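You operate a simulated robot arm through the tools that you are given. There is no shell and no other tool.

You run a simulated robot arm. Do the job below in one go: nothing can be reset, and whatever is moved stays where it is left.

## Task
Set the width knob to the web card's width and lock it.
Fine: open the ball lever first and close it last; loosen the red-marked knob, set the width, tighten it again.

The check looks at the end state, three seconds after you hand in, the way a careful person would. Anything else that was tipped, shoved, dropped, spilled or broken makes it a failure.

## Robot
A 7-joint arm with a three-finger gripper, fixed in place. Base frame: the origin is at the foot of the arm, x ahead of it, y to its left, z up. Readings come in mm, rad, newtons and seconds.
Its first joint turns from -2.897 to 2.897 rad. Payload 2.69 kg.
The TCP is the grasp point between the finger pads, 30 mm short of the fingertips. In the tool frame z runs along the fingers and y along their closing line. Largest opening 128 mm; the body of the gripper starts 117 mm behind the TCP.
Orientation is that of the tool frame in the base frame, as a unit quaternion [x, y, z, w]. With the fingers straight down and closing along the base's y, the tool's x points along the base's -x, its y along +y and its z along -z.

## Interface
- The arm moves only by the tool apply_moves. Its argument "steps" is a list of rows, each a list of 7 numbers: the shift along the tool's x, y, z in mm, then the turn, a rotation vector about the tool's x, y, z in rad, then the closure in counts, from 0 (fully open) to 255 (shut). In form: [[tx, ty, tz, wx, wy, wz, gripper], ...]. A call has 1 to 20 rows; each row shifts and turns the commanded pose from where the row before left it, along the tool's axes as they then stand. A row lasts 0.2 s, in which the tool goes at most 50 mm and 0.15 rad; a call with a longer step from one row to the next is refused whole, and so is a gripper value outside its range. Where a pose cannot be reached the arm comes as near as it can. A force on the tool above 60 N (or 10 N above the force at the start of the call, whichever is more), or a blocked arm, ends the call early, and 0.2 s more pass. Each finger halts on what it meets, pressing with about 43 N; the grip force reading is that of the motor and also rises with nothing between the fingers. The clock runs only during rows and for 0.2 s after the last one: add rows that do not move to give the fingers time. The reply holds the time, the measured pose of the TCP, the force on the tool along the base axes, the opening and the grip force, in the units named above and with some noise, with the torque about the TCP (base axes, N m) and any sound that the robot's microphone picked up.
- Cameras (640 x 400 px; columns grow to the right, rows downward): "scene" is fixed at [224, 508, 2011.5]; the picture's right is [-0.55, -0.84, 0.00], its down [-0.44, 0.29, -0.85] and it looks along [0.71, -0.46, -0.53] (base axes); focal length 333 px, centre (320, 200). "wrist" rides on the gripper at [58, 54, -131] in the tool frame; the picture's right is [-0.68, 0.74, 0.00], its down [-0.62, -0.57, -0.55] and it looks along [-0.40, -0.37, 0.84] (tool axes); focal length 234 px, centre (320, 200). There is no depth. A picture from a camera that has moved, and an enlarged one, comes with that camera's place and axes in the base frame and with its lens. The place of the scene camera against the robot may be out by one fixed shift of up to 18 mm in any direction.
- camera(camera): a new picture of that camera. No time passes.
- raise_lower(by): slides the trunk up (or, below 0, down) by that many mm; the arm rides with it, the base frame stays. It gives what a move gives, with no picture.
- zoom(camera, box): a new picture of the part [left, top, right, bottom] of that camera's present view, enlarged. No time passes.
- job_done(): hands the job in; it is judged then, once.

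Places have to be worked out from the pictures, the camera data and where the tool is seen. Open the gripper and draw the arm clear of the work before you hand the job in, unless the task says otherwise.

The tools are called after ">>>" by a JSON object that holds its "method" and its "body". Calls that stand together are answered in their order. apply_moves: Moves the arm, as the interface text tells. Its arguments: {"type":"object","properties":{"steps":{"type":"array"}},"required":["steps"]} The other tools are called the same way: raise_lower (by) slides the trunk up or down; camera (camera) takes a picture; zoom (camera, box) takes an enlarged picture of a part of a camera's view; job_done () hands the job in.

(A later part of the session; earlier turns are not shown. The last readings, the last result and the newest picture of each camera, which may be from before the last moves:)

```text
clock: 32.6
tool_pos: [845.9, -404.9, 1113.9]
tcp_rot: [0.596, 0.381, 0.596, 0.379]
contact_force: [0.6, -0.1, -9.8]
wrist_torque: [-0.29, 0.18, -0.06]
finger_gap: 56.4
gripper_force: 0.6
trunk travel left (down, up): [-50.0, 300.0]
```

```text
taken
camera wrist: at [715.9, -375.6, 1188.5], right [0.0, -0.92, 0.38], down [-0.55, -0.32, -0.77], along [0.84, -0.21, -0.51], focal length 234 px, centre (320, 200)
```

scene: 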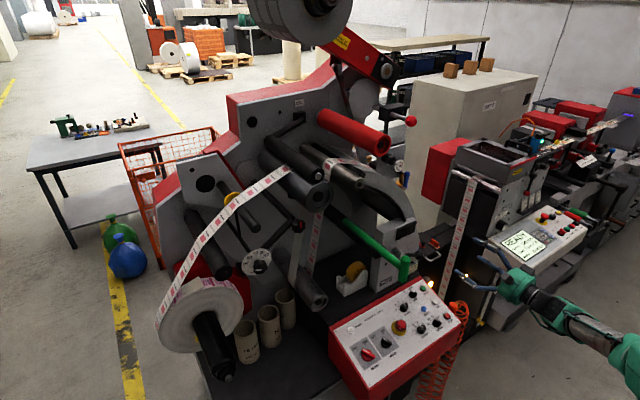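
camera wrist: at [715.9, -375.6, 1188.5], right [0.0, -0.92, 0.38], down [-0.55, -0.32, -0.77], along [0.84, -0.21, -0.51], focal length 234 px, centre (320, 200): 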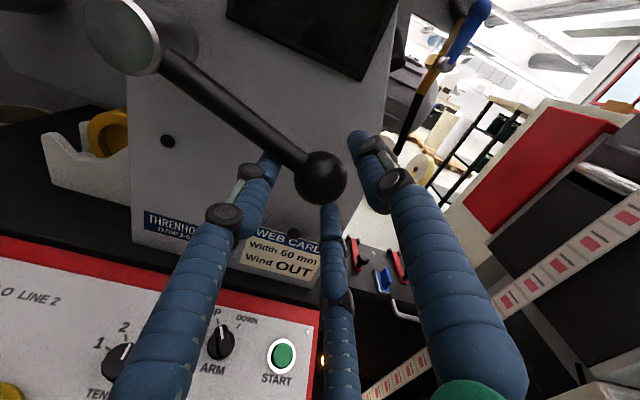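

There's about 10 N of contact now. I'll push a few mm further to see if the lever yields or the force climbs.

>>> {"method": "apply_moves", "body": {"steps": [[0, 2, 0, 0, 0, 0, 145], [0, 2, 0, 0, 0, 0, 145], [0, 2, 0, 0, 0, 0, 145], [0, 0, 0, 0, 0, 0, 145]]}}

>>> {"method": "zoom", "body": {"camera": "wrist", "box": [80, 0, 400, 240]}}

```text
clock: 33.6
tool_pos: [846.4, -405.9, 1119.8]
tcp_rot: [0.596, 0.381, 0.596, 0.38]
contact_force: [-2.0, 2.3, -4.7]
wrist_torque: [-0.23, 0.04, 0.16]
finger_gap: 57.3
gripper_force: 1.7
trunk travel left (down, up): [-50.0, 300.0]
```

```text
1.67 times, centred on (240, 120) of wrist
camera zoom: at [715.7, -378.2, 1193.9], right [0.0, -0.92, 0.38], down [-0.55, -0.32, -0.77], along [0.84, -0.21, -0.51], focal length 390 px, centre (453, 333)
```

zoom: 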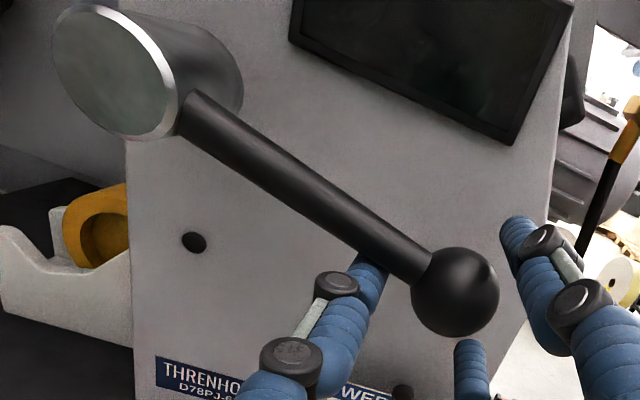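

The lever yields upward with only about 5 N (ball now ≈ (864, −408, 1124), lever about −15°). I'll follow its arc around the hub upward, rolling the tool with it, to about +20°.

>>> {"method": "apply_moves", "body": {"steps": [[2.9, 17.1, 0, 0, 0, -0.1309, 145], [2.6, 12.5, 0, 0, 0, -0.1309, 145], [2.1, 12.5, 0, 0, 0, -0.1309, 145], [1.8, 12.6, 0, 0, 0, -0.1309, 145], [1.4, 12.5, 0, 0, 0, -0.1309, 145], [1.0, 12.7, 0, 0, 0, -0.1309, 145], [0, 0, 0, 0, 0, 0, 145]]}}

>>> {"method": "camera", "body": {"camera": "wrist"}}

>>> {"method": "zoom", "body": {"camera": "scene", "box": [380, 210, 508, 290]}}

```text
clock: 35.2
tool_pos: [846.7, -404.4, 1198.4]
tcp_rot: [0.404, 0.581, 0.405, 0.579]
contact_force: [0.8, -0.2, -2.0]
wrist_torque: [-0.05, 0.01, -0.01]
finger_gap: 56.2
gripper_force: 0.3
trunk travel left (down, up): [-50.0, 300.0]
```

```text
taken
camera wrist: at [716.1, -333.4, 1229.4], right [0.0, -0.38, 0.92], down [-0.55, -0.77, -0.32], along [0.84, -0.51, -0.21], focal length 234 px, centre (320, 200)
```

wrist: 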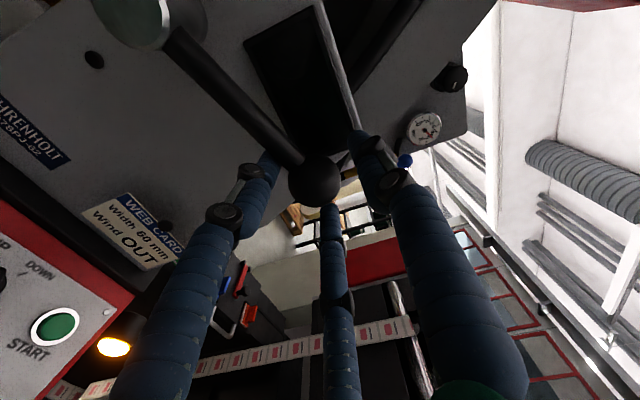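

```text
5.00 times, centred on (444, 250) of scene
camera zoom: at [224.0, 508.0, 2011.5], right [-0.55, -0.84, 0.0], down [-0.44, 0.29, -0.85], along [0.71, -0.46, -0.53], focal length 1663 px, centre (-300, -50)
```

zoom: 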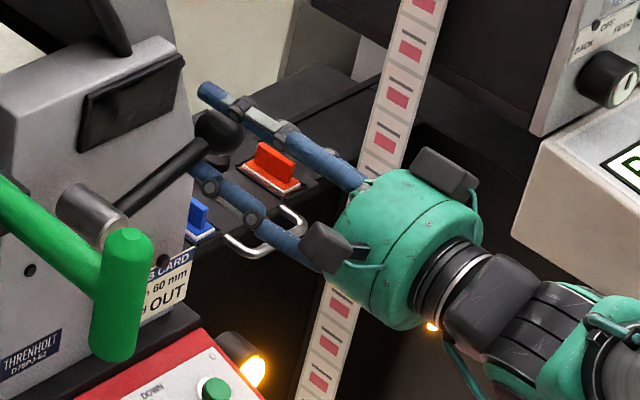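

The lever follows easily (force ~2 N), now about +20°. Continuing the arc in small batches, checking for the end stop.

>>> {"method": "apply_moves", "body": {"steps": [[1.1, 16.4, 0, 0, 0, -0.1309, 145], [1.1, 16.4, 0, 0, 0, -0.1309, 145], [1.1, 16.4, 0, 0, 0, -0.1309, 145], [0, 0, 0, 0, 0, 0, 145]]}}

>>> {"method": "zoom", "body": {"camera": "scene", "box": [380, 210, 508, 290]}}

```text
clock: 36.1
tool_pos: [841.9, -386.0, 1226.3]
tcp_rot: [0.292, 0.651, 0.281, 0.642]
contact_force: [3.3, -10.6, -17.7]
wrist_torque: [-0.6, 0.11, -0.47]
finger_gap: 63.6
gripper_force: 6.3
trunk travel left (down, up): [-50.0, 300.0]
stopped in row 4: the force on the tool passed its limit at 62 N (the readings are from after the stop); the commanded pose is now the measured one
```

```text
5.00 times, centred on (444, 250) of scene
camera zoom: at [224.0, 508.0, 2011.5], right [-0.55, -0.84, 0.0], down [-0.44, 0.29, -0.85], along [0.71, -0.46, -0.53], focal length 1663 px, centre (-300, -50)
```

zoom: 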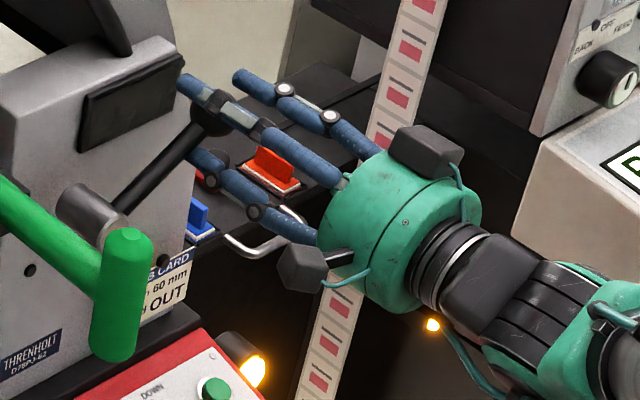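

I reached the lever's end stop (about +30°). Checking the wrist view before backing off.

>>> {"method": "camera", "body": {"camera": "wrist"}}

```text
taken
camera wrist: at [712.3, -307.1, 1230.3], right [0.02, -0.01, 1.0], down [-0.55, -0.83, 0.0], along [0.83, -0.55, -0.02], focal length 234 px, centre (320, 200)
```

wrist: 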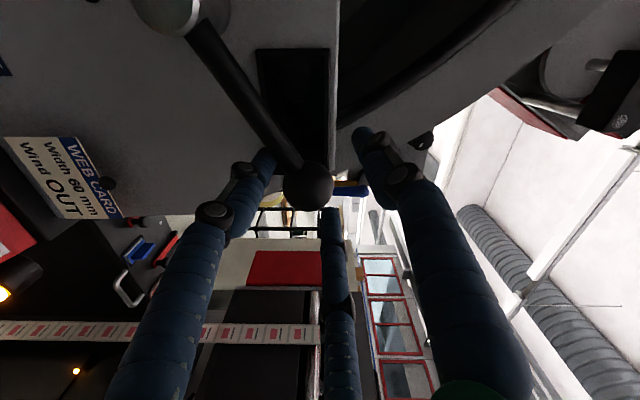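

The ball is at about (864, −395, 1218), i.e. lever at +30° against its upper stop, so it swung 55° open. I'll open the fingers and retreat straight back.

>>> {"method": "apply_moves", "body": {"steps": [[0, 0, 0, 0, 0, 0, 60], [0, 0, 0, 0, 0, 0, 0], [0, 0, 0, 0, 0, 0, 0], [0, 0, -30, 0, 0, 0, 0], [0, 0, -40, 0, 0, 0, 0], [0, 0, -40, 0, 0, 0, 0], [0, 0, -40, 0, 0, 0, 0], [0, 0, 0, 0, 0, 0, 0]]}}

>>> {"method": "camera", "body": {"camera": "wrist"}}

>>> {"method": "zoom", "body": {"camera": "scene", "box": [380, 210, 508, 290]}}

```text
clock: 37.9
tool_pos: [692.6, -381.4, 1235.1]
tcp_rot: [0.289, 0.649, 0.282, 0.645]
contact_force: [0.3, 0.1, 0.5]
wrist_torque: [0.0, 0.04, 0.0]
finger_gap: 128.2
gripper_force: 0.0
trunk travel left (down, up): [-50.0, 300.0]
```

```text
taken
camera wrist: at [561.7, -302.6, 1237.5], right [0.01, 0.0, 1.0], down [-0.55, -0.83, 0.0], along [0.83, -0.55, -0.01], focal length 234 px, centre (320, 200)
```

wrist: 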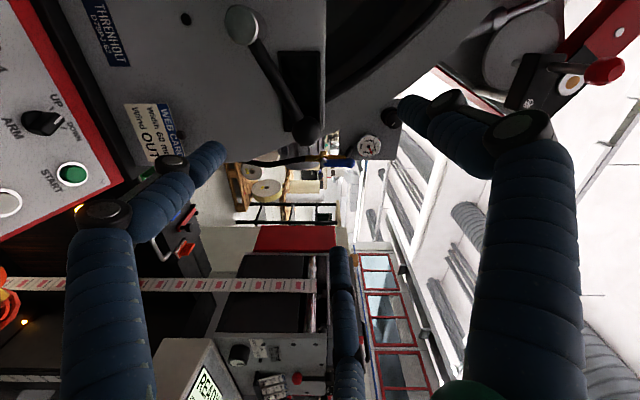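

```text
5.00 times, centred on (444, 250) of scene
camera zoom: at [224.0, 508.0, 2011.5], right [-0.55, -0.84, 0.0], down [-0.44, 0.29, -0.85], along [0.71, -0.46, -0.53], focal length 1663 px, centre (-300, -50)
```

zoom: 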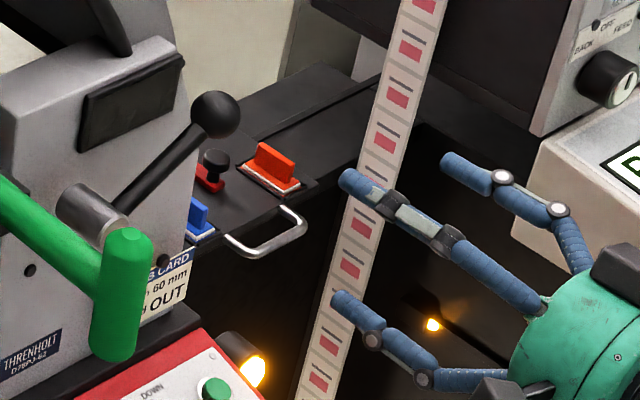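

The lever stays open by itself. Now the red‑marked knob, estimated near (905, 128, 1435): I'll roll back to the upright view, retreat to x≈650 and travel left and up to get a close look.

>>> {"method": "apply_moves", "body": {"steps": [[0, 0, -40, 0, 0, 0.148, 0], [0, 0, 0, 0, 0, 0.148, 0], [0, 0, 0, 0, 0, 0.148, 0], [0, 0, 0, 0, 0, 0.148, 0], [0, 0, 0, 0, 0, 0.148, 0], [0, 0, 0, -0.009, 0.007, 0, 0], [30, 16, 0, 0, 0, 0, 0], [40, 16, 0, 0, 0, 0, 0], [43, 16, 0, 0, 0, 0, 0], [43, 16, 0, 0, 0, 0, 0], [43, 16, 0, 0, 0, 0, 0], [43, 16, 0, 0, 0, 0, 0], [43, 16, 0, 0, 0, 0, 0], [43, 16, 0, 0, 0, 0, 0], [43, 16, 0, 0, 0, 0, 0], [43, 16, 0, 0, 0, 0, 0], [43, 16, 0, 0, 0, 0, 0], [43, 20, 0, 0, 0, 0, 0], [0, 0, 0, 0, 0, 0, 0]]}}

>>> {"method": "camera", "body": {"camera": "wrist"}}

```text
clock: 41.9
tool_pos: [645.1, 9.2, 1431.5]
tcp_rot: [0.497, 0.506, 0.503, 0.494]
contact_force: [-0.2, -0.7, -0.6]
wrist_torque: [0.03, 0.0, -0.01]
finger_gap: 127.8
gripper_force: 0.1
out of reach, approached as far as the arm can: row 16, 17, 18
trunk travel left (down, up): [-50.0, 300.0]
```

```text
taken
camera wrist: at [513.1, 65.0, 1486.9], right [0.02, -0.68, 0.74], down [-0.54, -0.63, -0.56], along [0.84, -0.39, -0.38], focal length 234 px, centre (320, 200)
```

wrist: 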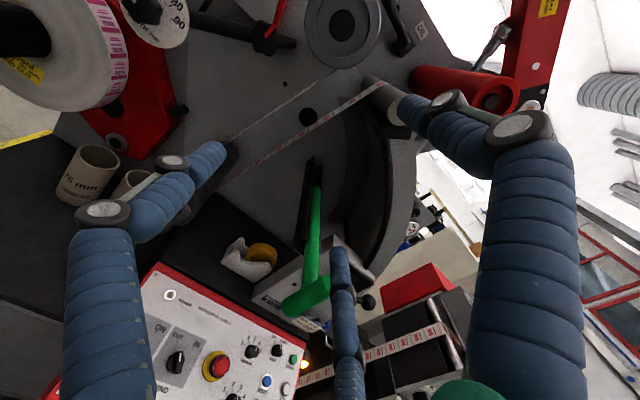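

The same singular zone near y≈0. I'll lower the trunk the remaining 50 mm and raise the tool a bit before continuing left.

>>> {"method": "raise_lower", "body": {"by": -50}}

>>> {"method": "apply_moves", "body": {"steps": [[0, 40, 0, 0, 0, 0, 0], [0, 40, 0, -0.003, -0.018, 0, 0], [0, 0, 0, 0, 0, 0, 0], [25, 0, 0, 0, 0, 0, 0], [25, 0, 0, 0, 0, 0, 0], [25, 0, 0, 0, 0, 0, 0], [25, 0, 0, 0, 0, 0, 0], [20, 0, 0, 0, 0, 0, 0], [0, 0, 0, 0, 0, 0, 0]]}}

>>> {"method": "camera", "body": {"camera": "wrist"}}

```text
clock: 42.8
tool_pos: [643.9, 10.6, 1382.8]
tcp_rot: [0.496, 0.506, 0.503, 0.494]
contact_force: [0.0, -0.4, 0.3]
wrist_torque: [-0.01, 0.01, -0.02]
finger_gap: 128.2
gripper_force: 0.1
trunk travel left (down, up): [0.0, 350.0]
```

```text
clock: 44.8
tool_pos: [643.0, 131.9, 1460.0]
tcp_rot: [0.501, 0.501, 0.499, 0.499]
contact_force: [0.7, 0.2, -0.3]
wrist_torque: [0.04, 0.0, -0.01]
finger_gap: 127.8
gripper_force: 0.0
trunk travel left (down, up): [0.0, 350.0]
```

```text
taken
camera wrist: at [513.3, 188.9, 1515.8], right [0.0, -0.68, 0.74], down [-0.55, -0.62, -0.56], along [0.83, -0.4, -0.37], focal length 234 px, centre (320, 200)
```

wrist: 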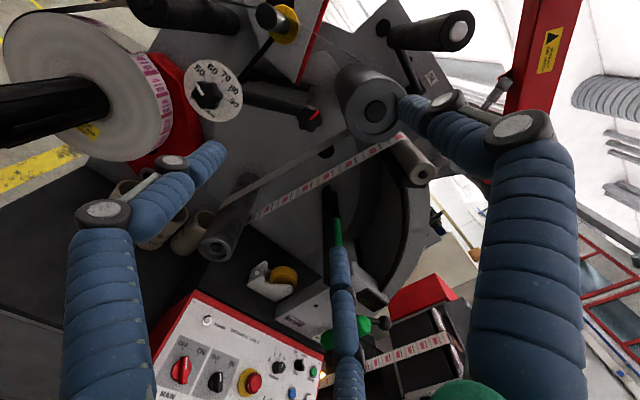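

Now at (643, 132, 1460), squared up. Zooming on the red knob and dial, then advancing 100 mm for parallax.

>>> {"method": "zoom", "body": {"camera": "wrist", "box": [180, 50, 340, 150]}}

>>> {"method": "apply_moves", "body": {"steps": [[0, 0, 30, 0, 0, 0, 0], [0, 0, 40, 0, 0, 0, 0], [0, 0, 30, 0, 0, 0, 0], [0, 0, 0, 0, 0, 0, 0]]}}

>>> {"method": "camera", "body": {"camera": "wrist"}}

>>> {"method": "zoom", "body": {"camera": "wrist", "box": [120, 0, 330, 130]}}

```text
4.00 times, centred on (260, 100) of wrist
camera zoom: at [513.3, 188.9, 1515.8], right [0.0, -0.68, 0.74], down [-0.55, -0.62, -0.56], along [0.83, -0.4, -0.37], focal length 937 px, centre (560, 600)
```

zoom: 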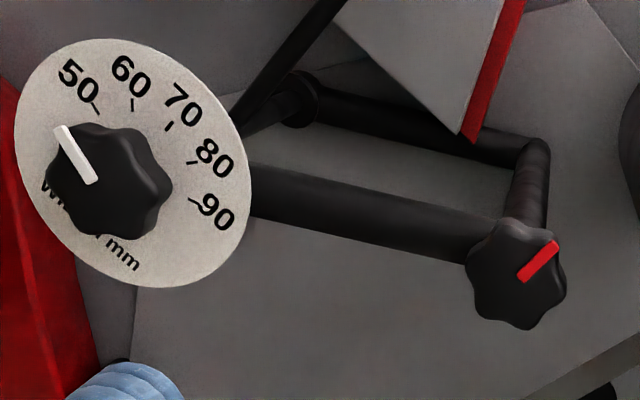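

```text
clock: 45.8
tool_pos: [747.1, 131.9, 1460.2]
tcp_rot: [0.501, 0.501, 0.499, 0.499]
contact_force: [1.5, 0.0, 0.6]
wrist_torque: [0.0, -0.06, -0.04]
finger_gap: 128.0
gripper_force: 0.0
trunk travel left (down, up): [0.0, 350.0]
```

```text
taken
camera wrist: at [616.2, 188.6, 1515.1], right [0.0, -0.68, 0.74], down [-0.55, -0.62, -0.56], along [0.83, -0.4, -0.37], focal length 234 px, centre (320, 200)
```

wrist: 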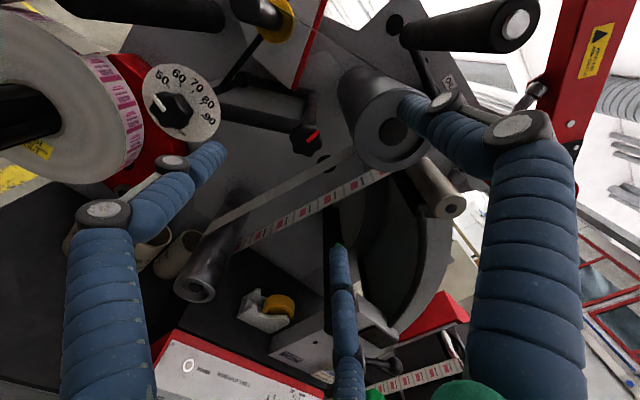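

```text
3.05 times, centred on (225, 65) of wrist
camera zoom: at [616.2, 188.6, 1515.1], right [0.0, -0.68, 0.74], down [-0.55, -0.62, -0.56], along [0.83, -0.4, -0.37], focal length 714 px, centre (610, 611)
```

zoom: 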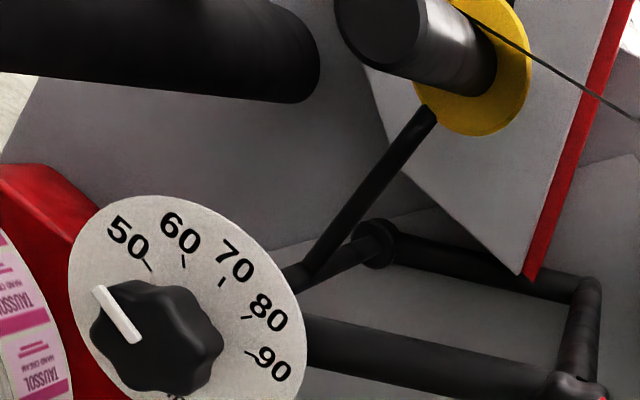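

I need a precise pixel fix on the red knob and the dial from this closer place.

>>> {"method": "zoom", "body": {"camera": "wrist", "box": [250, 90, 350, 170]}}

>>> {"method": "zoom", "body": {"camera": "wrist", "box": [130, 50, 240, 150]}}

```text
5.00 times, centred on (300, 130) of wrist
camera zoom: at [616.2, 188.6, 1515.1], right [0.0, -0.68, 0.74], down [-0.55, -0.62, -0.56], along [0.83, -0.4, -0.37], focal length 1171 px, centre (420, 550)
```

zoom: 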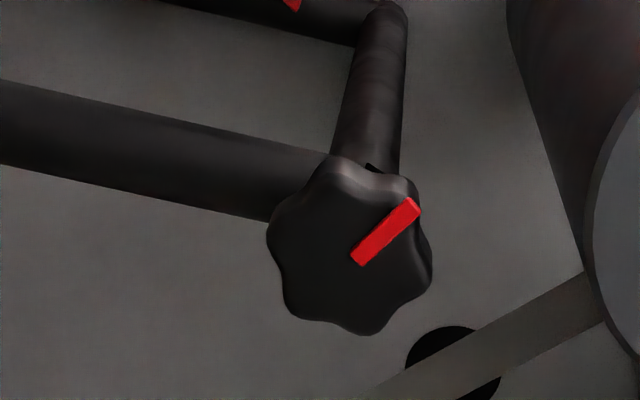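

```text
4.00 times, centred on (185, 100) of wrist
camera zoom: at [616.2, 188.6, 1515.1], right [0.0, -0.68, 0.74], down [-0.55, -0.62, -0.56], along [0.83, -0.4, -0.37], focal length 937 px, centre (860, 600)
```

zoom: 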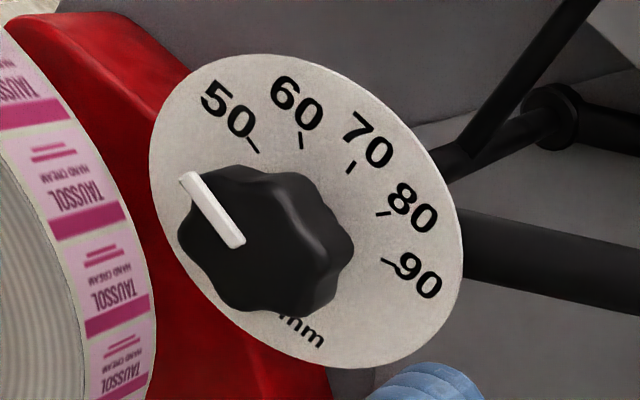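

Triangulation gives the red knob's face at about (885, 130, 1438) with its mark pointing up, and the width knob's axis at (y 260, z 1342) with face x≈894, dial disc x≈928. I'll line up in front of the red knob at x≈790 and roll to 120° (closing line across two knob valleys), which also tests the roll range.

>>> {"method": "apply_moves", "body": {"steps": [[-2, -22, 20, 0, 0, 0, 0], [0, 0, 25, 0, 0, 0.131, 0], [0, 0, 0, 0, 0, 0.131, 0], [0, 0, 0, 0, 0, 0.131, 0], [0, 0, 0, 0, 0, 0.131, 0], [0, 0, 0, 0, 0, 0, 0]]}}

>>> {"method": "camera", "body": {"camera": "wrist"}}

>>> {"method": "zoom", "body": {"camera": "wrist", "box": [240, 80, 400, 200]}}

```text
clock: 47.2
tool_pos: [788.3, 127.9, 1439.2]
tcp_rot: [0.614, 0.353, 0.612, 0.352]
contact_force: [-0.8, -0.2, 0.3]
wrist_torque: [0.0, 0.0, 0.05]
finger_gap: 127.9
gripper_force: 0.1
trunk travel left (down, up): [0.0, 350.0]
```

```text
taken
camera wrist: at [658.7, 150.5, 1516.4], right [0.0, -0.95, 0.3], down [-0.55, -0.25, -0.8], along [0.83, -0.16, -0.53], focal length 234 px, centre (320, 200)
```

wrist: 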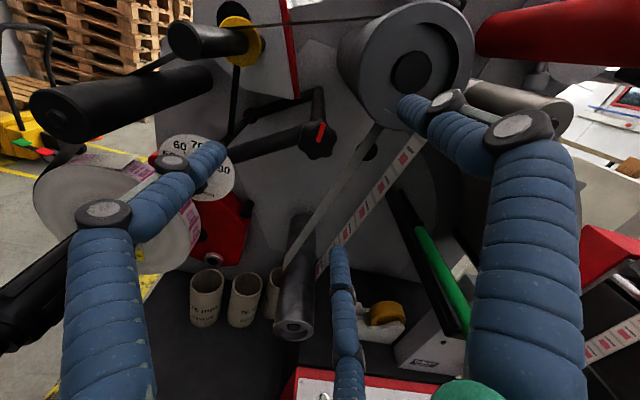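

```text
3.33 times, centred on (320, 140) of wrist
camera zoom: at [658.7, 150.5, 1516.4], right [0.0, -0.95, 0.3], down [-0.55, -0.25, -0.8], along [0.83, -0.16, -0.53], focal length 781 px, centre (320, 400)
```

zoom: 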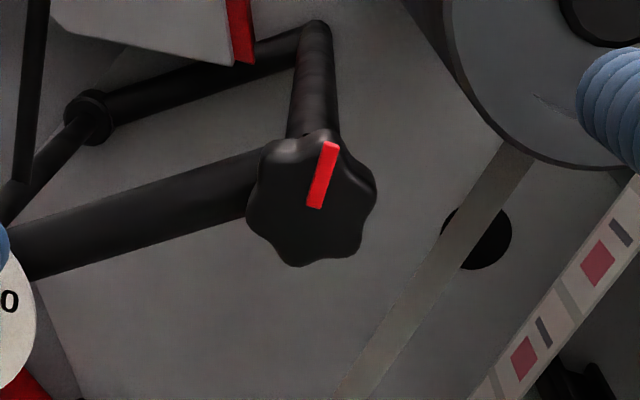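

The knob face resolves to (891, 128, 1436), about 40 mm wide and 15 mm deep. Pre-closing to 70 mm to stay clear of the big roller, centring and advancing to x≈858 first.

>>> {"method": "apply_moves", "body": {"steps": [[-1.5, -3.3, 0, 0, 0, 0, 60], [0, 0, 0, 0, 0, 0, 115], [0, 0, 25, 0, 0, 0, 115], [0, 0, 25, 0, 0, 0, 115], [0, 0, 20, 0, 0, 0, 115], [0, 0, 0, 0, 0, 0, 115]]}}

>>> {"method": "camera", "body": {"camera": "wrist"}}

>>> {"method": "zoom", "body": {"camera": "wrist", "box": [240, 100, 400, 220]}}

>>> {"method": "zoom", "body": {"camera": "scene", "box": [240, 180, 400, 280]}}

```text
clock: 48.6
tool_pos: [860.0, 127.9, 1436.3]
tcp_rot: [0.613, 0.354, 0.611, 0.354]
contact_force: [-0.5, -1.5, -0.8]
wrist_torque: [-0.01, -0.03, 0.01]
finger_gap: 70.3
gripper_force: 0.0
trunk travel left (down, up): [0.0, 350.0]
```

```text
taken
camera wrist: at [729.0, 150.0, 1513.1], right [0.0, -0.95, 0.3], down [-0.55, -0.25, -0.8], along [0.83, -0.16, -0.53], focal length 234 px, centre (320, 200)
```

wrist: 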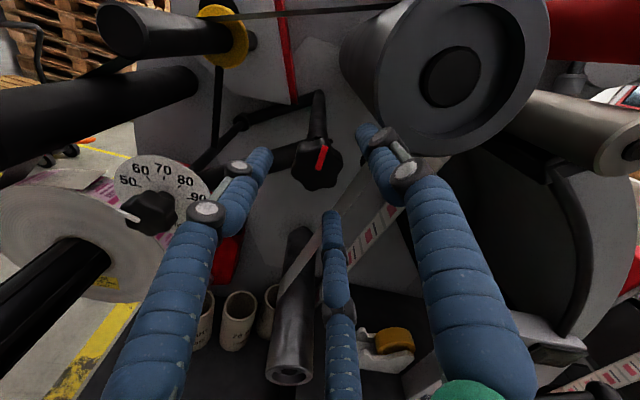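

```text
3.33 times, centred on (320, 160) of wrist
camera zoom: at [729.0, 150.0, 1513.1], right [0.0, -0.95, 0.3], down [-0.55, -0.25, -0.8], along [0.83, -0.16, -0.53], focal length 781 px, centre (320, 333)
```

zoom: 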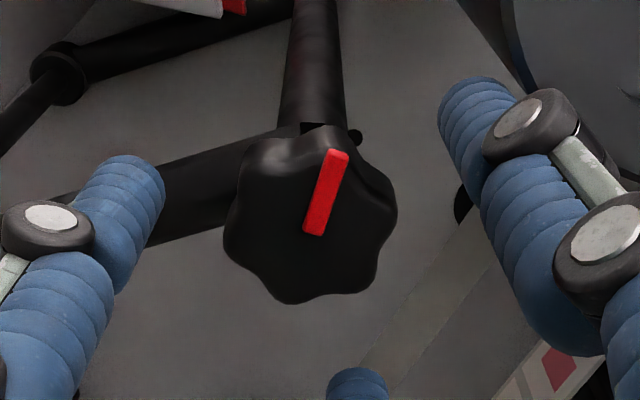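

```text
4.00 times, centred on (320, 230) of scene
camera zoom: at [224.0, 508.0, 2011.5], right [-0.55, -0.84, 0.0], down [-0.44, 0.29, -0.85], along [0.71, -0.46, -0.53], focal length 1331 px, centre (320, 80)
```

zoom: 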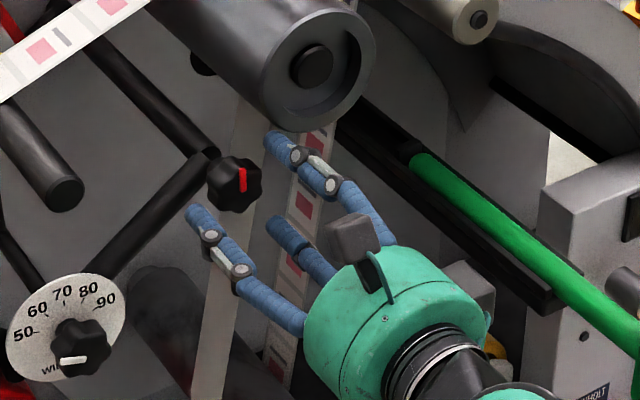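

The knob is well centred between the fingers. I'll advance 15 mm more so the tips overlap the knob, then close on it.

>>> {"method": "apply_moves", "body": {"steps": [[-0.5, -1.3, 5, 0, 0, 0, 115], [0, 0, 5, 0, 0, 0, 115], [0, 0, 5, 0, 0, 0, 115], [0, 0, 0, 0, 0, 0, 150], [0, 0, 0, 0, 0, 0, 180], [0, 0, 0, 0, 0, 0, 255], [0, 0, 0, 0, 0, 0, 255], [0, 0, 0, 0, 0, 0, 255]]}}

>>> {"method": "zoom", "body": {"camera": "wrist", "box": [240, 100, 400, 220]}}

```text
clock: 50.4
tool_pos: [875.6, 129.8, 1434.6]
tcp_rot: [0.613, 0.354, 0.611, 0.354]
contact_force: [7.1, 12.2, 9.3]
wrist_torque: [0.0, -0.19, 0.76]
finger_gap: 41.1
gripper_force: 45.0
trunk travel left (down, up): [0.0, 350.0]
```

```text
3.33 times, centred on (320, 160) of wrist
camera zoom: at [744.4, 152.2, 1511.7], right [0.0, -0.95, 0.3], down [-0.55, -0.25, -0.8], along [0.84, -0.16, -0.52], focal length 781 px, centre (320, 333)
```

zoom: 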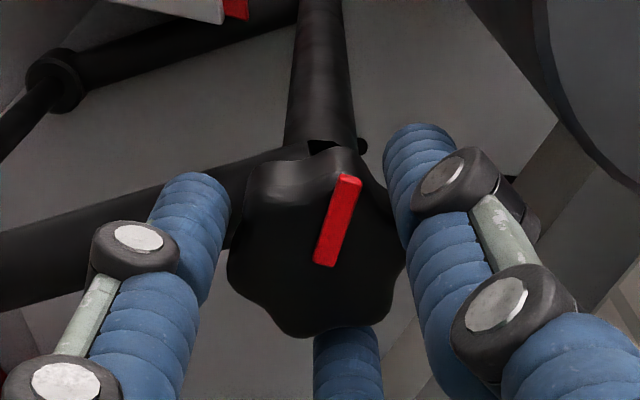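

Gripped at 41 mm with 45 N. I'll shift 1.5 mm to relieve the side load and start turning counter-clockwise (loosening), watching torque and the mark.

>>> {"method": "apply_moves", "body": {"steps": [[1.5, 0, 0, 0, 0, 0, 255], [0, 0, 0, 0, 0, -0.06, 255], [0, 0, 0, 0, 0, -0.06, 255], [0, 0, 0, 0, 0, -0.06, 255], [0, 0, 0, 0, 0, -0.06, 255], [0, 0, 0, 0, 0, 0, 255]]}}

>>> {"method": "zoom", "body": {"camera": "wrist", "box": [240, 100, 400, 220]}}

>>> {"method": "zoom", "body": {"camera": "scene", "box": [260, 200, 340, 260]}}

```text
clock: 51.8
tool_pos: [874.9, 129.4, 1434.9]
tcp_rot: [0.566, 0.424, 0.565, 0.425]
contact_force: [9.2, 4.2, 11.6]
wrist_torque: [-0.01, -0.44, 0.14]
finger_gap: 41.2
gripper_force: 45.0
trunk travel left (down, up): [0.0, 350.0]
```

```text
3.33 times, centred on (320, 160) of wrist
camera zoom: at [744.4, 169.7, 1503.8], right [0.0, -0.86, 0.52], down [-0.55, -0.43, -0.71], along [0.83, -0.28, -0.47], focal length 781 px, centre (320, 333)
```

zoom: 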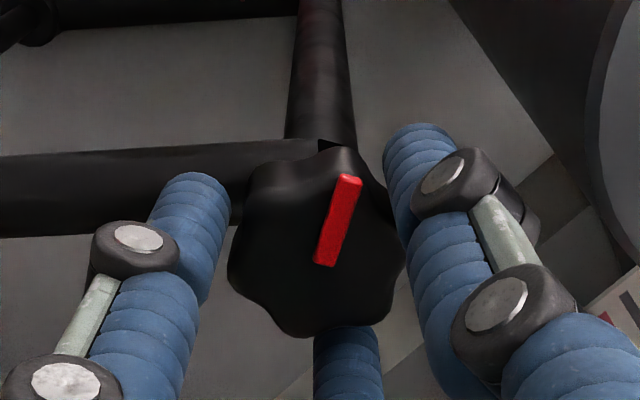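

```text
6.67 times, centred on (300, 230) of scene
camera zoom: at [224.0, 508.0, 2011.5], right [-0.55, -0.84, 0.0], down [-0.44, 0.29, -0.85], along [0.71, -0.46, -0.53], focal length 2218 px, centre (453, 0)
```

zoom: 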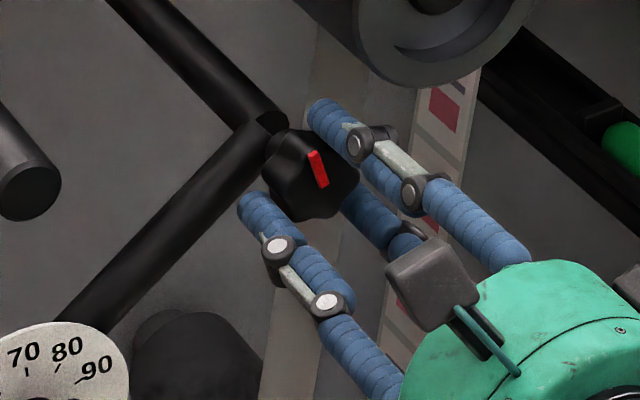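

The knob turns with the grip with almost no torque (14° so far). Continuing to loosen in steps.

>>> {"method": "apply_moves", "body": {"steps": [[0, 0, 0, 0, 0, -0.08, 255], [0, 0, 0, 0, 0, -0.08, 255], [0, 0, 0, 0, 0, -0.08, 255], [0, 0, 0, 0, 0, -0.08, 255], [0, 0, 0, 0, 0, -0.08, 255], [0, 0, 0, 0, 0, -0.08, 255], [0, 0, 0, 0, 0, 0, 255]]}}

>>> {"method": "zoom", "body": {"camera": "wrist", "box": [240, 100, 400, 220]}}

>>> {"method": "zoom", "body": {"camera": "scene", "box": [260, 200, 340, 260]}}

```text
clock: 53.4
tool_pos: [873.7, 130.1, 1435.5]
tcp_rot: [0.449, 0.547, 0.448, 0.546]
contact_force: [14.9, 3.8, 14.8]
wrist_torque: [0.04, -0.34, 0.09]
finger_gap: 41.2
gripper_force: 45.2
trunk travel left (down, up): [0.0, 350.0]
```

```text
3.33 times, centred on (320, 160) of wrist
camera zoom: at [744.3, 196.4, 1477.2], right [0.0, -0.52, 0.85], down [-0.55, -0.71, -0.43], along [0.84, -0.47, -0.29], focal length 781 px, centre (320, 333)
```

zoom: 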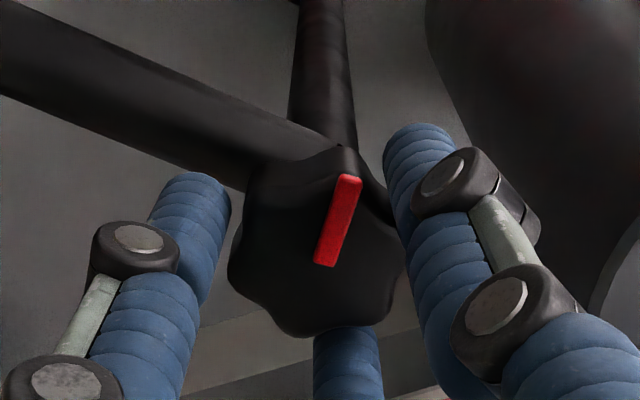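

```text
6.67 times, centred on (300, 230) of scene
camera zoom: at [224.0, 508.0, 2011.5], right [-0.55, -0.84, 0.0], down [-0.44, 0.29, -0.85], along [0.71, -0.46, -0.53], focal length 2218 px, centre (453, 0)
```

zoom: 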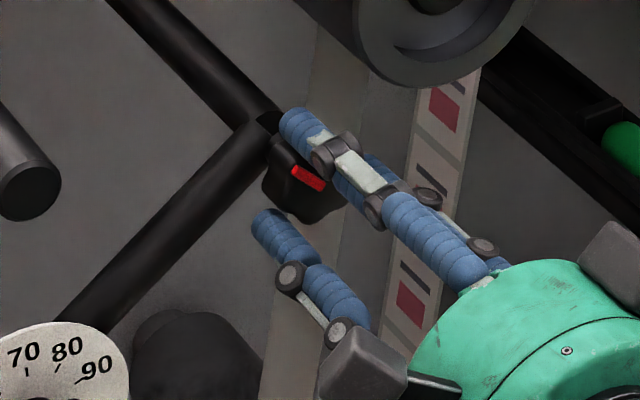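

Rotated 41° with no stop. I'll relieve the small side load and continue to about 90°.

>>> {"method": "apply_moves", "body": {"steps": [[0, 1.2, 1, 0, 0, -0.08, 255], [0, 0, 0, 0, 0, -0.08, 255], [0, 0, 0, 0, 0, -0.08, 255], [0, 0, 0, 0, 0, -0.08, 255], [0, 0, 0, 0, 0, -0.08, 255], [0, 0, 0, 0, 0, -0.08, 255], [0, 0, 0, 0, 0, -0.08, 255], [0, 0, 0, 0, 0, -0.08, 255], [0, 0, 0, 0, 0, -0.08, 255], [0, 0, 0, 0, 0, -0.08, 255], [0, 0, 0, 0, 0, 0, 255]]}}

>>> {"method": "zoom", "body": {"camera": "wrist", "box": [240, 100, 400, 220]}}

>>> {"method": "zoom", "body": {"camera": "scene", "box": [260, 200, 340, 260]}}

```text
clock: 55.8
tool_pos: [875.1, 130.0, 1435.3]
tcp_rot: [0.202, 0.679, 0.2, 0.677]
contact_force: [-7.3, -1.4, -6.5]
wrist_torque: [0.45, 0.16, -0.02]
finger_gap: 40.5
gripper_force: 45.0
trunk travel left (down, up): [0.0, 350.0]
```

```text
3.33 times, centred on (320, 160) of wrist
camera zoom: at [744.5, 205.4, 1416.4], right [0.0, 0.25, 0.97], down [-0.55, -0.81, 0.21], along [0.84, -0.53, 0.13], focal length 781 px, centre (320, 333)
```

zoom: 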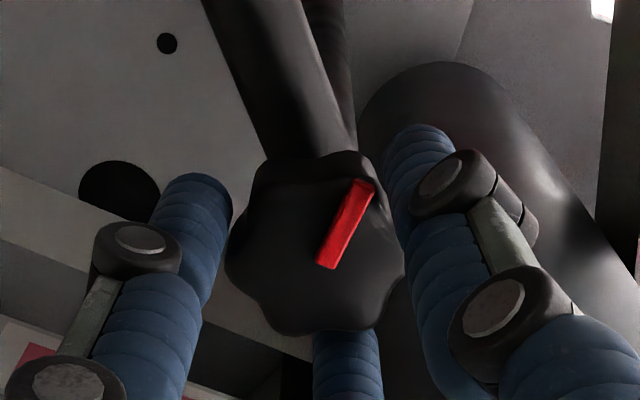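

```text
6.67 times, centred on (300, 230) of scene
camera zoom: at [224.0, 508.0, 2011.5], right [-0.55, -0.84, 0.0], down [-0.44, 0.29, -0.85], along [0.71, -0.46, -0.53], focal length 2218 px, centre (453, 0)
```

zoom: 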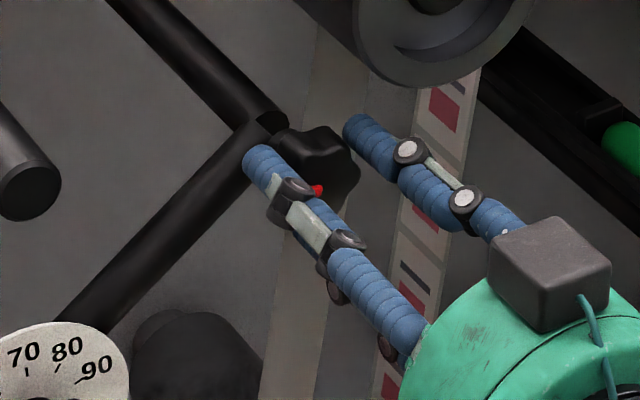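

The torque rose (0.45 N·m) and the knob slipped a few degrees in the grip near the end, so it has reached its loosened stop at roughly 80°. Releasing and backing off.

>>> {"method": "apply_moves", "body": {"steps": [[0, 0, 0, 0, 0, 0, 180], [0, 0, 0, 0, 0, 0, 115], [0, 0, 0, 0, 0, 0, 115], [0, 0, -20, 0, 0, 0, 115], [0, 0, -30, 0, 0, 0, 100], [0, 0, -30, 0, 0, 0, 100], [0, 0, 0, 0, 0, 0, 100]]}}

>>> {"method": "camera", "body": {"camera": "wrist"}}

>>> {"method": "zoom", "body": {"camera": "scene", "box": [240, 200, 340, 290]}}

```text
clock: 57.4
tool_pos: [794.3, 129.3, 1437.3]
tcp_rot: [0.201, 0.678, 0.2, 0.678]
contact_force: [-0.2, 0.1, 1.5]
wrist_torque: [0.0, 0.06, 0.03]
finger_gap: 77.5
gripper_force: 0.1
trunk travel left (down, up): [0.0, 350.0]
```

```text
taken
camera wrist: at [663.5, 205.3, 1418.7], right [0.0, 0.25, 0.97], down [-0.55, -0.81, 0.21], along [0.84, -0.53, 0.14], focal length 234 px, centre (320, 200)
```

wrist: 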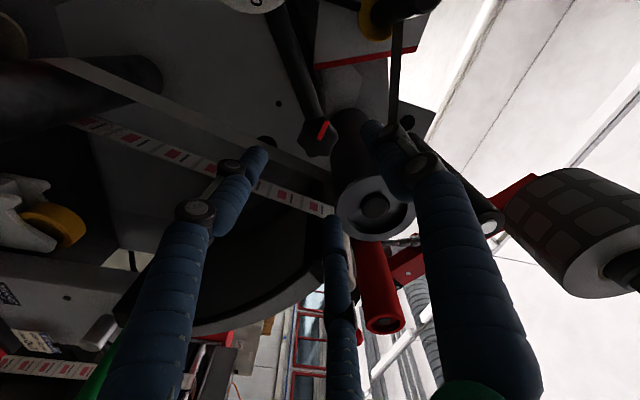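

```text
4.44 times, centred on (290, 245) of scene
camera zoom: at [224.0, 508.0, 2011.5], right [-0.55, -0.84, 0.0], down [-0.44, 0.29, -0.85], along [0.71, -0.46, -0.53], focal length 1478 px, centre (453, 0)
```

zoom: 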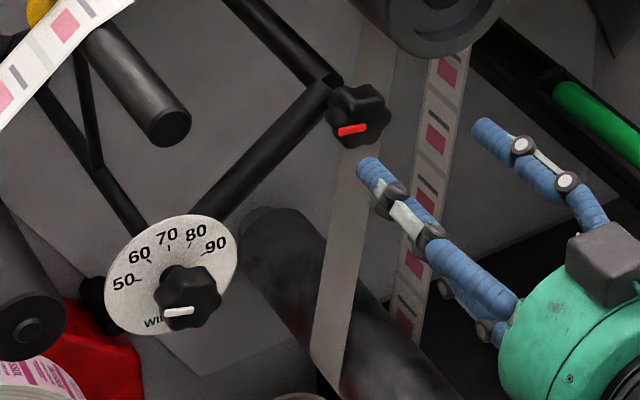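

The red mark now points left, so it's loosened. Next the width knob: I'll back up to x≈740, shift toward it with the camera rolled to look down-right, and check clearances around the label roll.

>>> {"method": "apply_moves", "body": {"steps": [[0, 0, -27, 0, 0, 0.142, 60], [0, 0, -27, 0, 0, 0.142, 0], [0, 0, 0, 0, 0, 0.142, 0], [0, 0, 0, 0, 0, 0.142, 0], [0, 0, 0, 0, 0, 0.142, 0], [0, 0, 0, 0, 0, 0.142, 0], [0, 0, 0, 0, 0, 0.142, 0], [35, -12, 0, 0, 0, 0, 0], [35, -12, 0, 0, 0, 0, 0], [30, -13, 0, 0, 0, 0, 0], [0, 0, 0, 0, 0, 0, 0]]}}

>>> {"method": "camera", "body": {"camera": "wrist"}}

>>> {"method": "zoom", "body": {"camera": "wrist", "box": [200, 70, 360, 190]}}

>>> {"method": "camera", "body": {"camera": "scene"}}

```text
clock: 59.8
tool_pos: [742.1, 231.0, 1398.2]
tcp_rot: [0.501, 0.501, 0.499, 0.499]
contact_force: [0.7, 0.9, -0.2]
wrist_torque: [-0.01, -0.06, -0.05]
finger_gap: 127.9
gripper_force: 0.0
trunk travel left (down, up): [0.0, 350.0]
```

```text
taken
camera wrist: at [612.3, 288.4, 1453.0], right [0.0, -0.68, 0.74], down [-0.55, -0.62, -0.56], along [0.83, -0.4, -0.37], focal length 234 px, centre (320, 200)
```

wrist: 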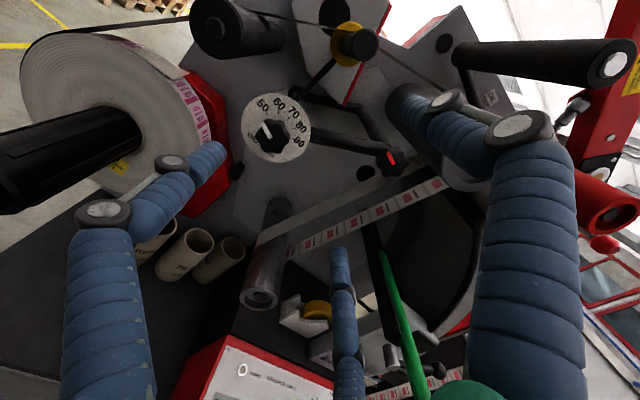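

```text
3.33 times, centred on (280, 130) of wrist
camera zoom: at [612.3, 288.4, 1453.0], right [0.0, -0.68, 0.74], down [-0.55, -0.62, -0.56], along [0.83, -0.4, -0.37], focal length 781 px, centre (453, 433)
```

zoom: 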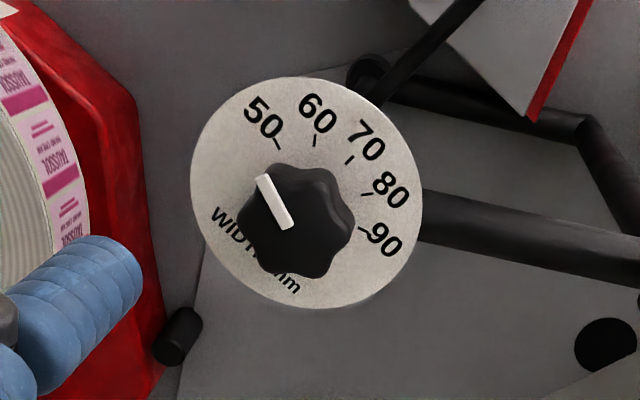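

```text
taken
```

scene: 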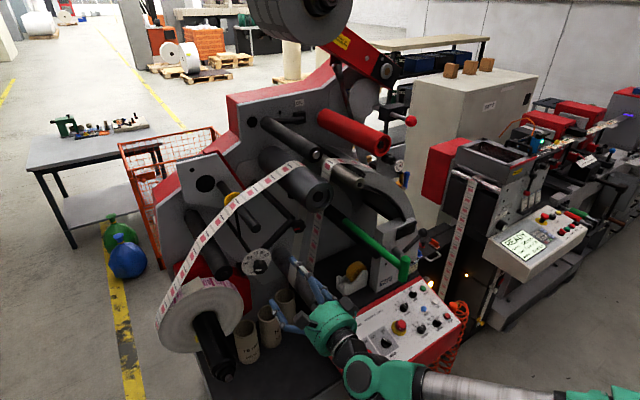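

Opening the ball lever visibly raised the nip roller, confirming it is the right lever. The width knob axis refines to (y 259.5, z 1345), face x≈887, disc x≈925. Before approaching I'll check how close the label roll is.

>>> {"method": "zoom", "body": {"camera": "wrist", "box": [0, 20, 224, 160]}}

>>> {"method": "zoom", "body": {"camera": "scene", "box": [150, 230, 390, 390]}}

```text
2.86 times, centred on (112, 90) of wrist
camera zoom: at [612.3, 288.4, 1453.0], right [0.0, -0.68, 0.74], down [-0.55, -0.62, -0.56], along [0.83, -0.4, -0.37], focal length 669 px, centre (914, 514)
```

zoom: 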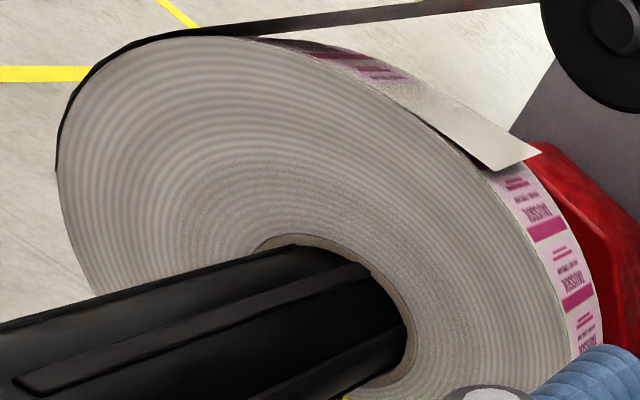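

```text
2.50 times, centred on (270, 310) of scene
camera zoom: at [224.0, 508.0, 2011.5], right [-0.55, -0.84, 0.0], down [-0.44, 0.29, -0.85], along [0.71, -0.46, -0.53], focal length 832 px, centre (445, -75)
```

zoom: 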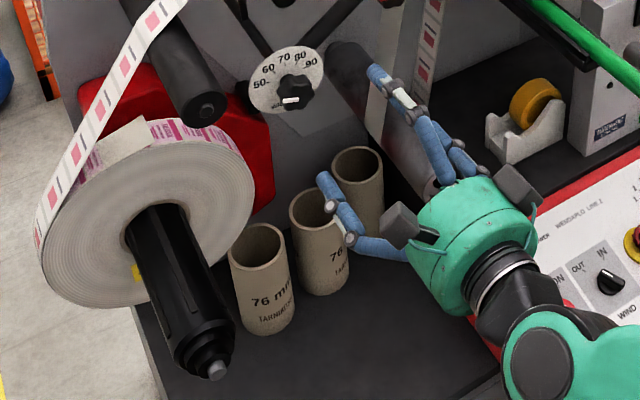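

The label roll's face is well behind (x≈1000) and low, and the nearest roller is about 90 mm from the width knob, so access is clear. Moving in front of the width knob with roll 50° (closing across its valleys), fingers pre-closed to 75 mm.

>>> {"method": "apply_moves", "body": {"steps": [[14, -27, 0, 0, 0, 0, 0], [14.5, -26, 0, 0, 0, 0, 0], [0, 0, 10, 0, 0, -0.1396, 50], [0, 0, 10, 0, 0, -0.1396, 105], [0, 0, 10, 0, 0, -0.1396, 105], [0, 0, 15, 0, 0, -0.1396, 105], [0, 0, 15, 0, 0, -0.1396, 105], [0, 0, 0, 0, 0, 0, 105]]}}

>>> {"method": "camera", "body": {"camera": "wrist"}}

>>> {"method": "zoom", "body": {"camera": "wrist", "box": [220, 80, 420, 220]}}

```text
clock: 61.6
tool_pos: [802.1, 258.2, 1345.2]
tcp_rot: [0.299, 0.642, 0.298, 0.64]
contact_force: [0.7, 0.6, -0.2]
wrist_torque: [0.0, 0.01, -0.03]
finger_gap: 75.4
gripper_force: 0.0
trunk travel left (down, up): [0.0, 350.0]
```

```text
taken
camera wrist: at [671.4, 336.0, 1350.1], right [0.0, -0.04, 1.0], down [-0.55, -0.83, -0.03], along [0.84, -0.55, -0.03], focal length 234 px, centre (320, 200)
```

wrist: 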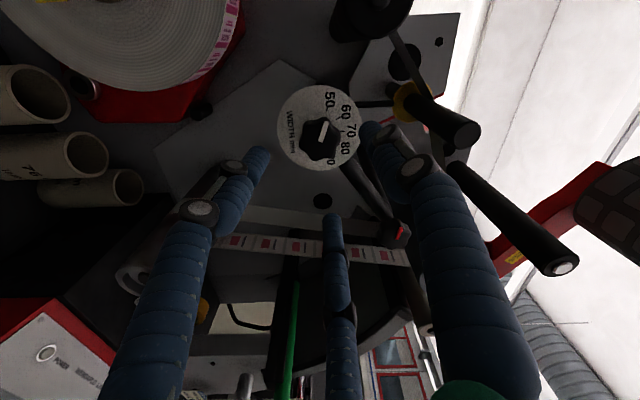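

```text
2.86 times, centred on (320, 150) of wrist
camera zoom: at [671.4, 336.0, 1350.1], right [0.0, -0.04, 1.0], down [-0.55, -0.83, -0.03], along [0.84, -0.55, -0.03], focal length 669 px, centre (320, 343)
```

zoom: 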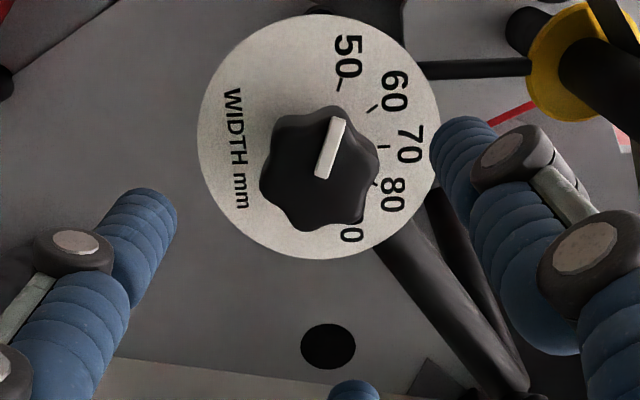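

The knob is centred within 1 mm of the tool axis. Advancing so the tips overlap the knob (tips at x≈908, disc at ≈925) and gripping.

>>> {"method": "apply_moves", "body": {"steps": [[0.9, 0.8, 25, 0, 0, 0, 115], [0, 0, 25, 0, 0, 0, 115], [0, 0, 15, 0, 0, 0, 115], [0, 0, 10, 0, 0, 0, 115], [0, 0, 0, 0, 0, 0, 150], [0, 0, 0, 0, 0, 0, 180], [0, 0, 0, 0, 0, 0, 255], [0, 0, 0, 0, 0, 0, 255], [0, 0, 0, 0, 0, 0, 255]]}}

>>> {"method": "zoom", "body": {"camera": "wrist", "box": [220, 80, 420, 220]}}

>>> {"method": "zoom", "body": {"camera": "scene", "box": [230, 220, 310, 280]}}

```text
clock: 63.6
tool_pos: [876.7, 258.8, 1344.2]
tcp_rot: [0.299, 0.642, 0.298, 0.64]
contact_force: [0.0, -4.1, -2.1]
wrist_torque: [0.09, 0.07, -0.15]
finger_gap: 41.2
gripper_force: 45.0
trunk travel left (down, up): [0.0, 350.0]
```

```text
2.86 times, centred on (320, 150) of wrist
camera zoom: at [745.5, 337.9, 1349.8], right [0.0, -0.04, 1.0], down [-0.55, -0.83, -0.04], along [0.84, -0.55, -0.03], focal length 669 px, centre (320, 343)
```

zoom: 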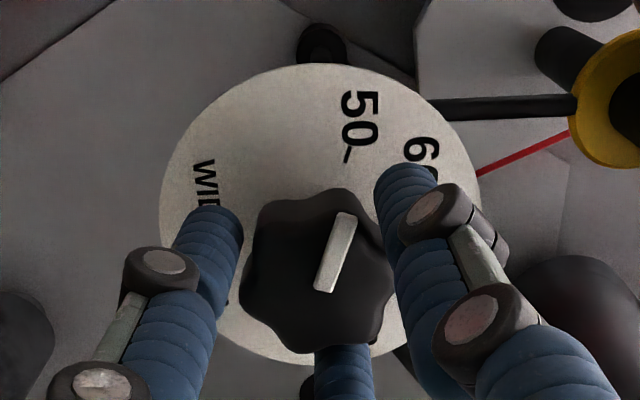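

```text
6.67 times, centred on (270, 250) of scene
camera zoom: at [224.0, 508.0, 2011.5], right [-0.55, -0.84, 0.0], down [-0.44, 0.29, -0.85], along [0.71, -0.46, -0.53], focal length 2218 px, centre (653, -133)
```

zoom: 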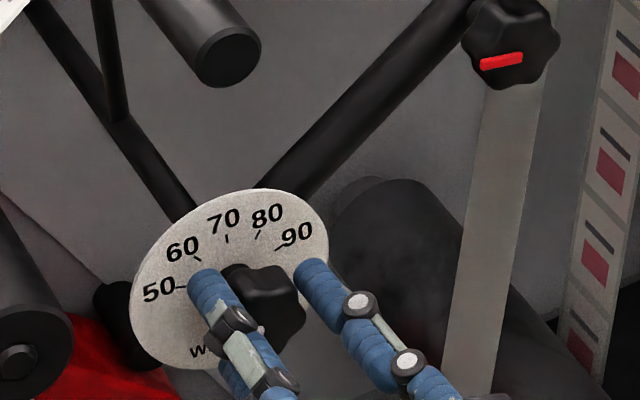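

Grip is solid (41 mm, 45 N) with little side load. Turning clockwise 35° toward 60.

>>> {"method": "apply_moves", "body": {"steps": [[0, 0, 0, 0, 0, 0.0873, 255], [0, 0, 0, 0, 0, 0.0873, 255], [0, 0, 0, 0, 0, 0.0873, 255], [0, 0, 0, 0, 0, 0.0873, 255], [0, 0, 0, 0, 0, 0.0873, 255], [0, 0, 0, 0, 0, 0.0873, 255], [0, 0, 0, 0, 0, 0.0873, 255], [0, 0, 0, 0, 0, 0, 255]]}}

>>> {"method": "zoom", "body": {"camera": "wrist", "box": [220, 80, 420, 220]}}

>>> {"method": "zoom", "body": {"camera": "scene", "box": [230, 220, 310, 280]}}

```text
clock: 65.4
tool_pos: [876.0, 259.4, 1344.3]
tcp_rot: [0.479, 0.522, 0.477, 0.52]
contact_force: [-13.3, -2.6, -8.3]
wrist_torque: [0.01, 0.15, -0.04]
finger_gap: 41.1
gripper_force: 45.1
trunk travel left (down, up): [0.0, 350.0]
```

```text
2.86 times, centred on (320, 150) of wrist
camera zoom: at [745.6, 321.5, 1394.7], right [0.0, -0.61, 0.79], down [-0.55, -0.66, -0.51], along [0.83, -0.44, -0.34], focal length 669 px, centre (320, 343)
```

zoom: 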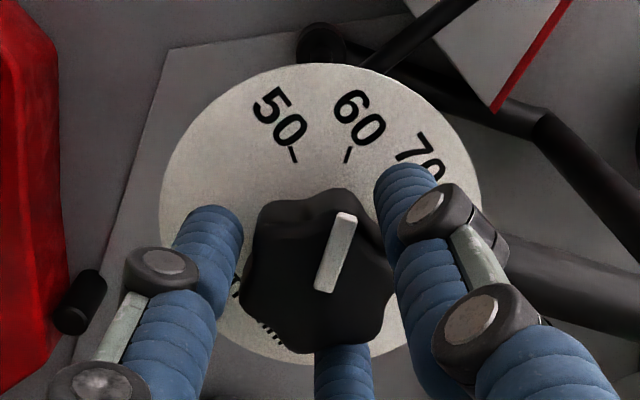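

```text
6.67 times, centred on (270, 250) of scene
camera zoom: at [224.0, 508.0, 2011.5], right [-0.55, -0.84, 0.0], down [-0.44, 0.29, -0.85], along [0.71, -0.46, -0.53], focal length 2218 px, centre (653, -133)
```

zoom: 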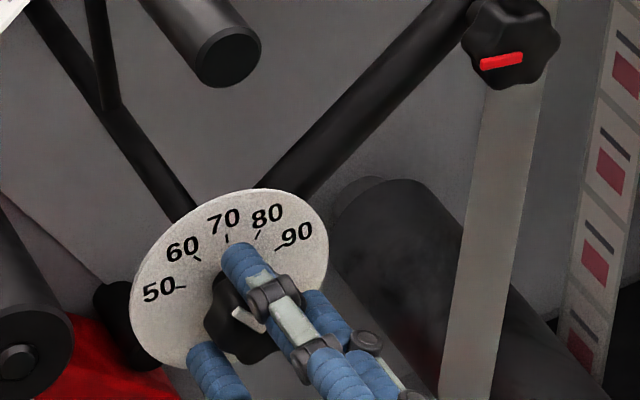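

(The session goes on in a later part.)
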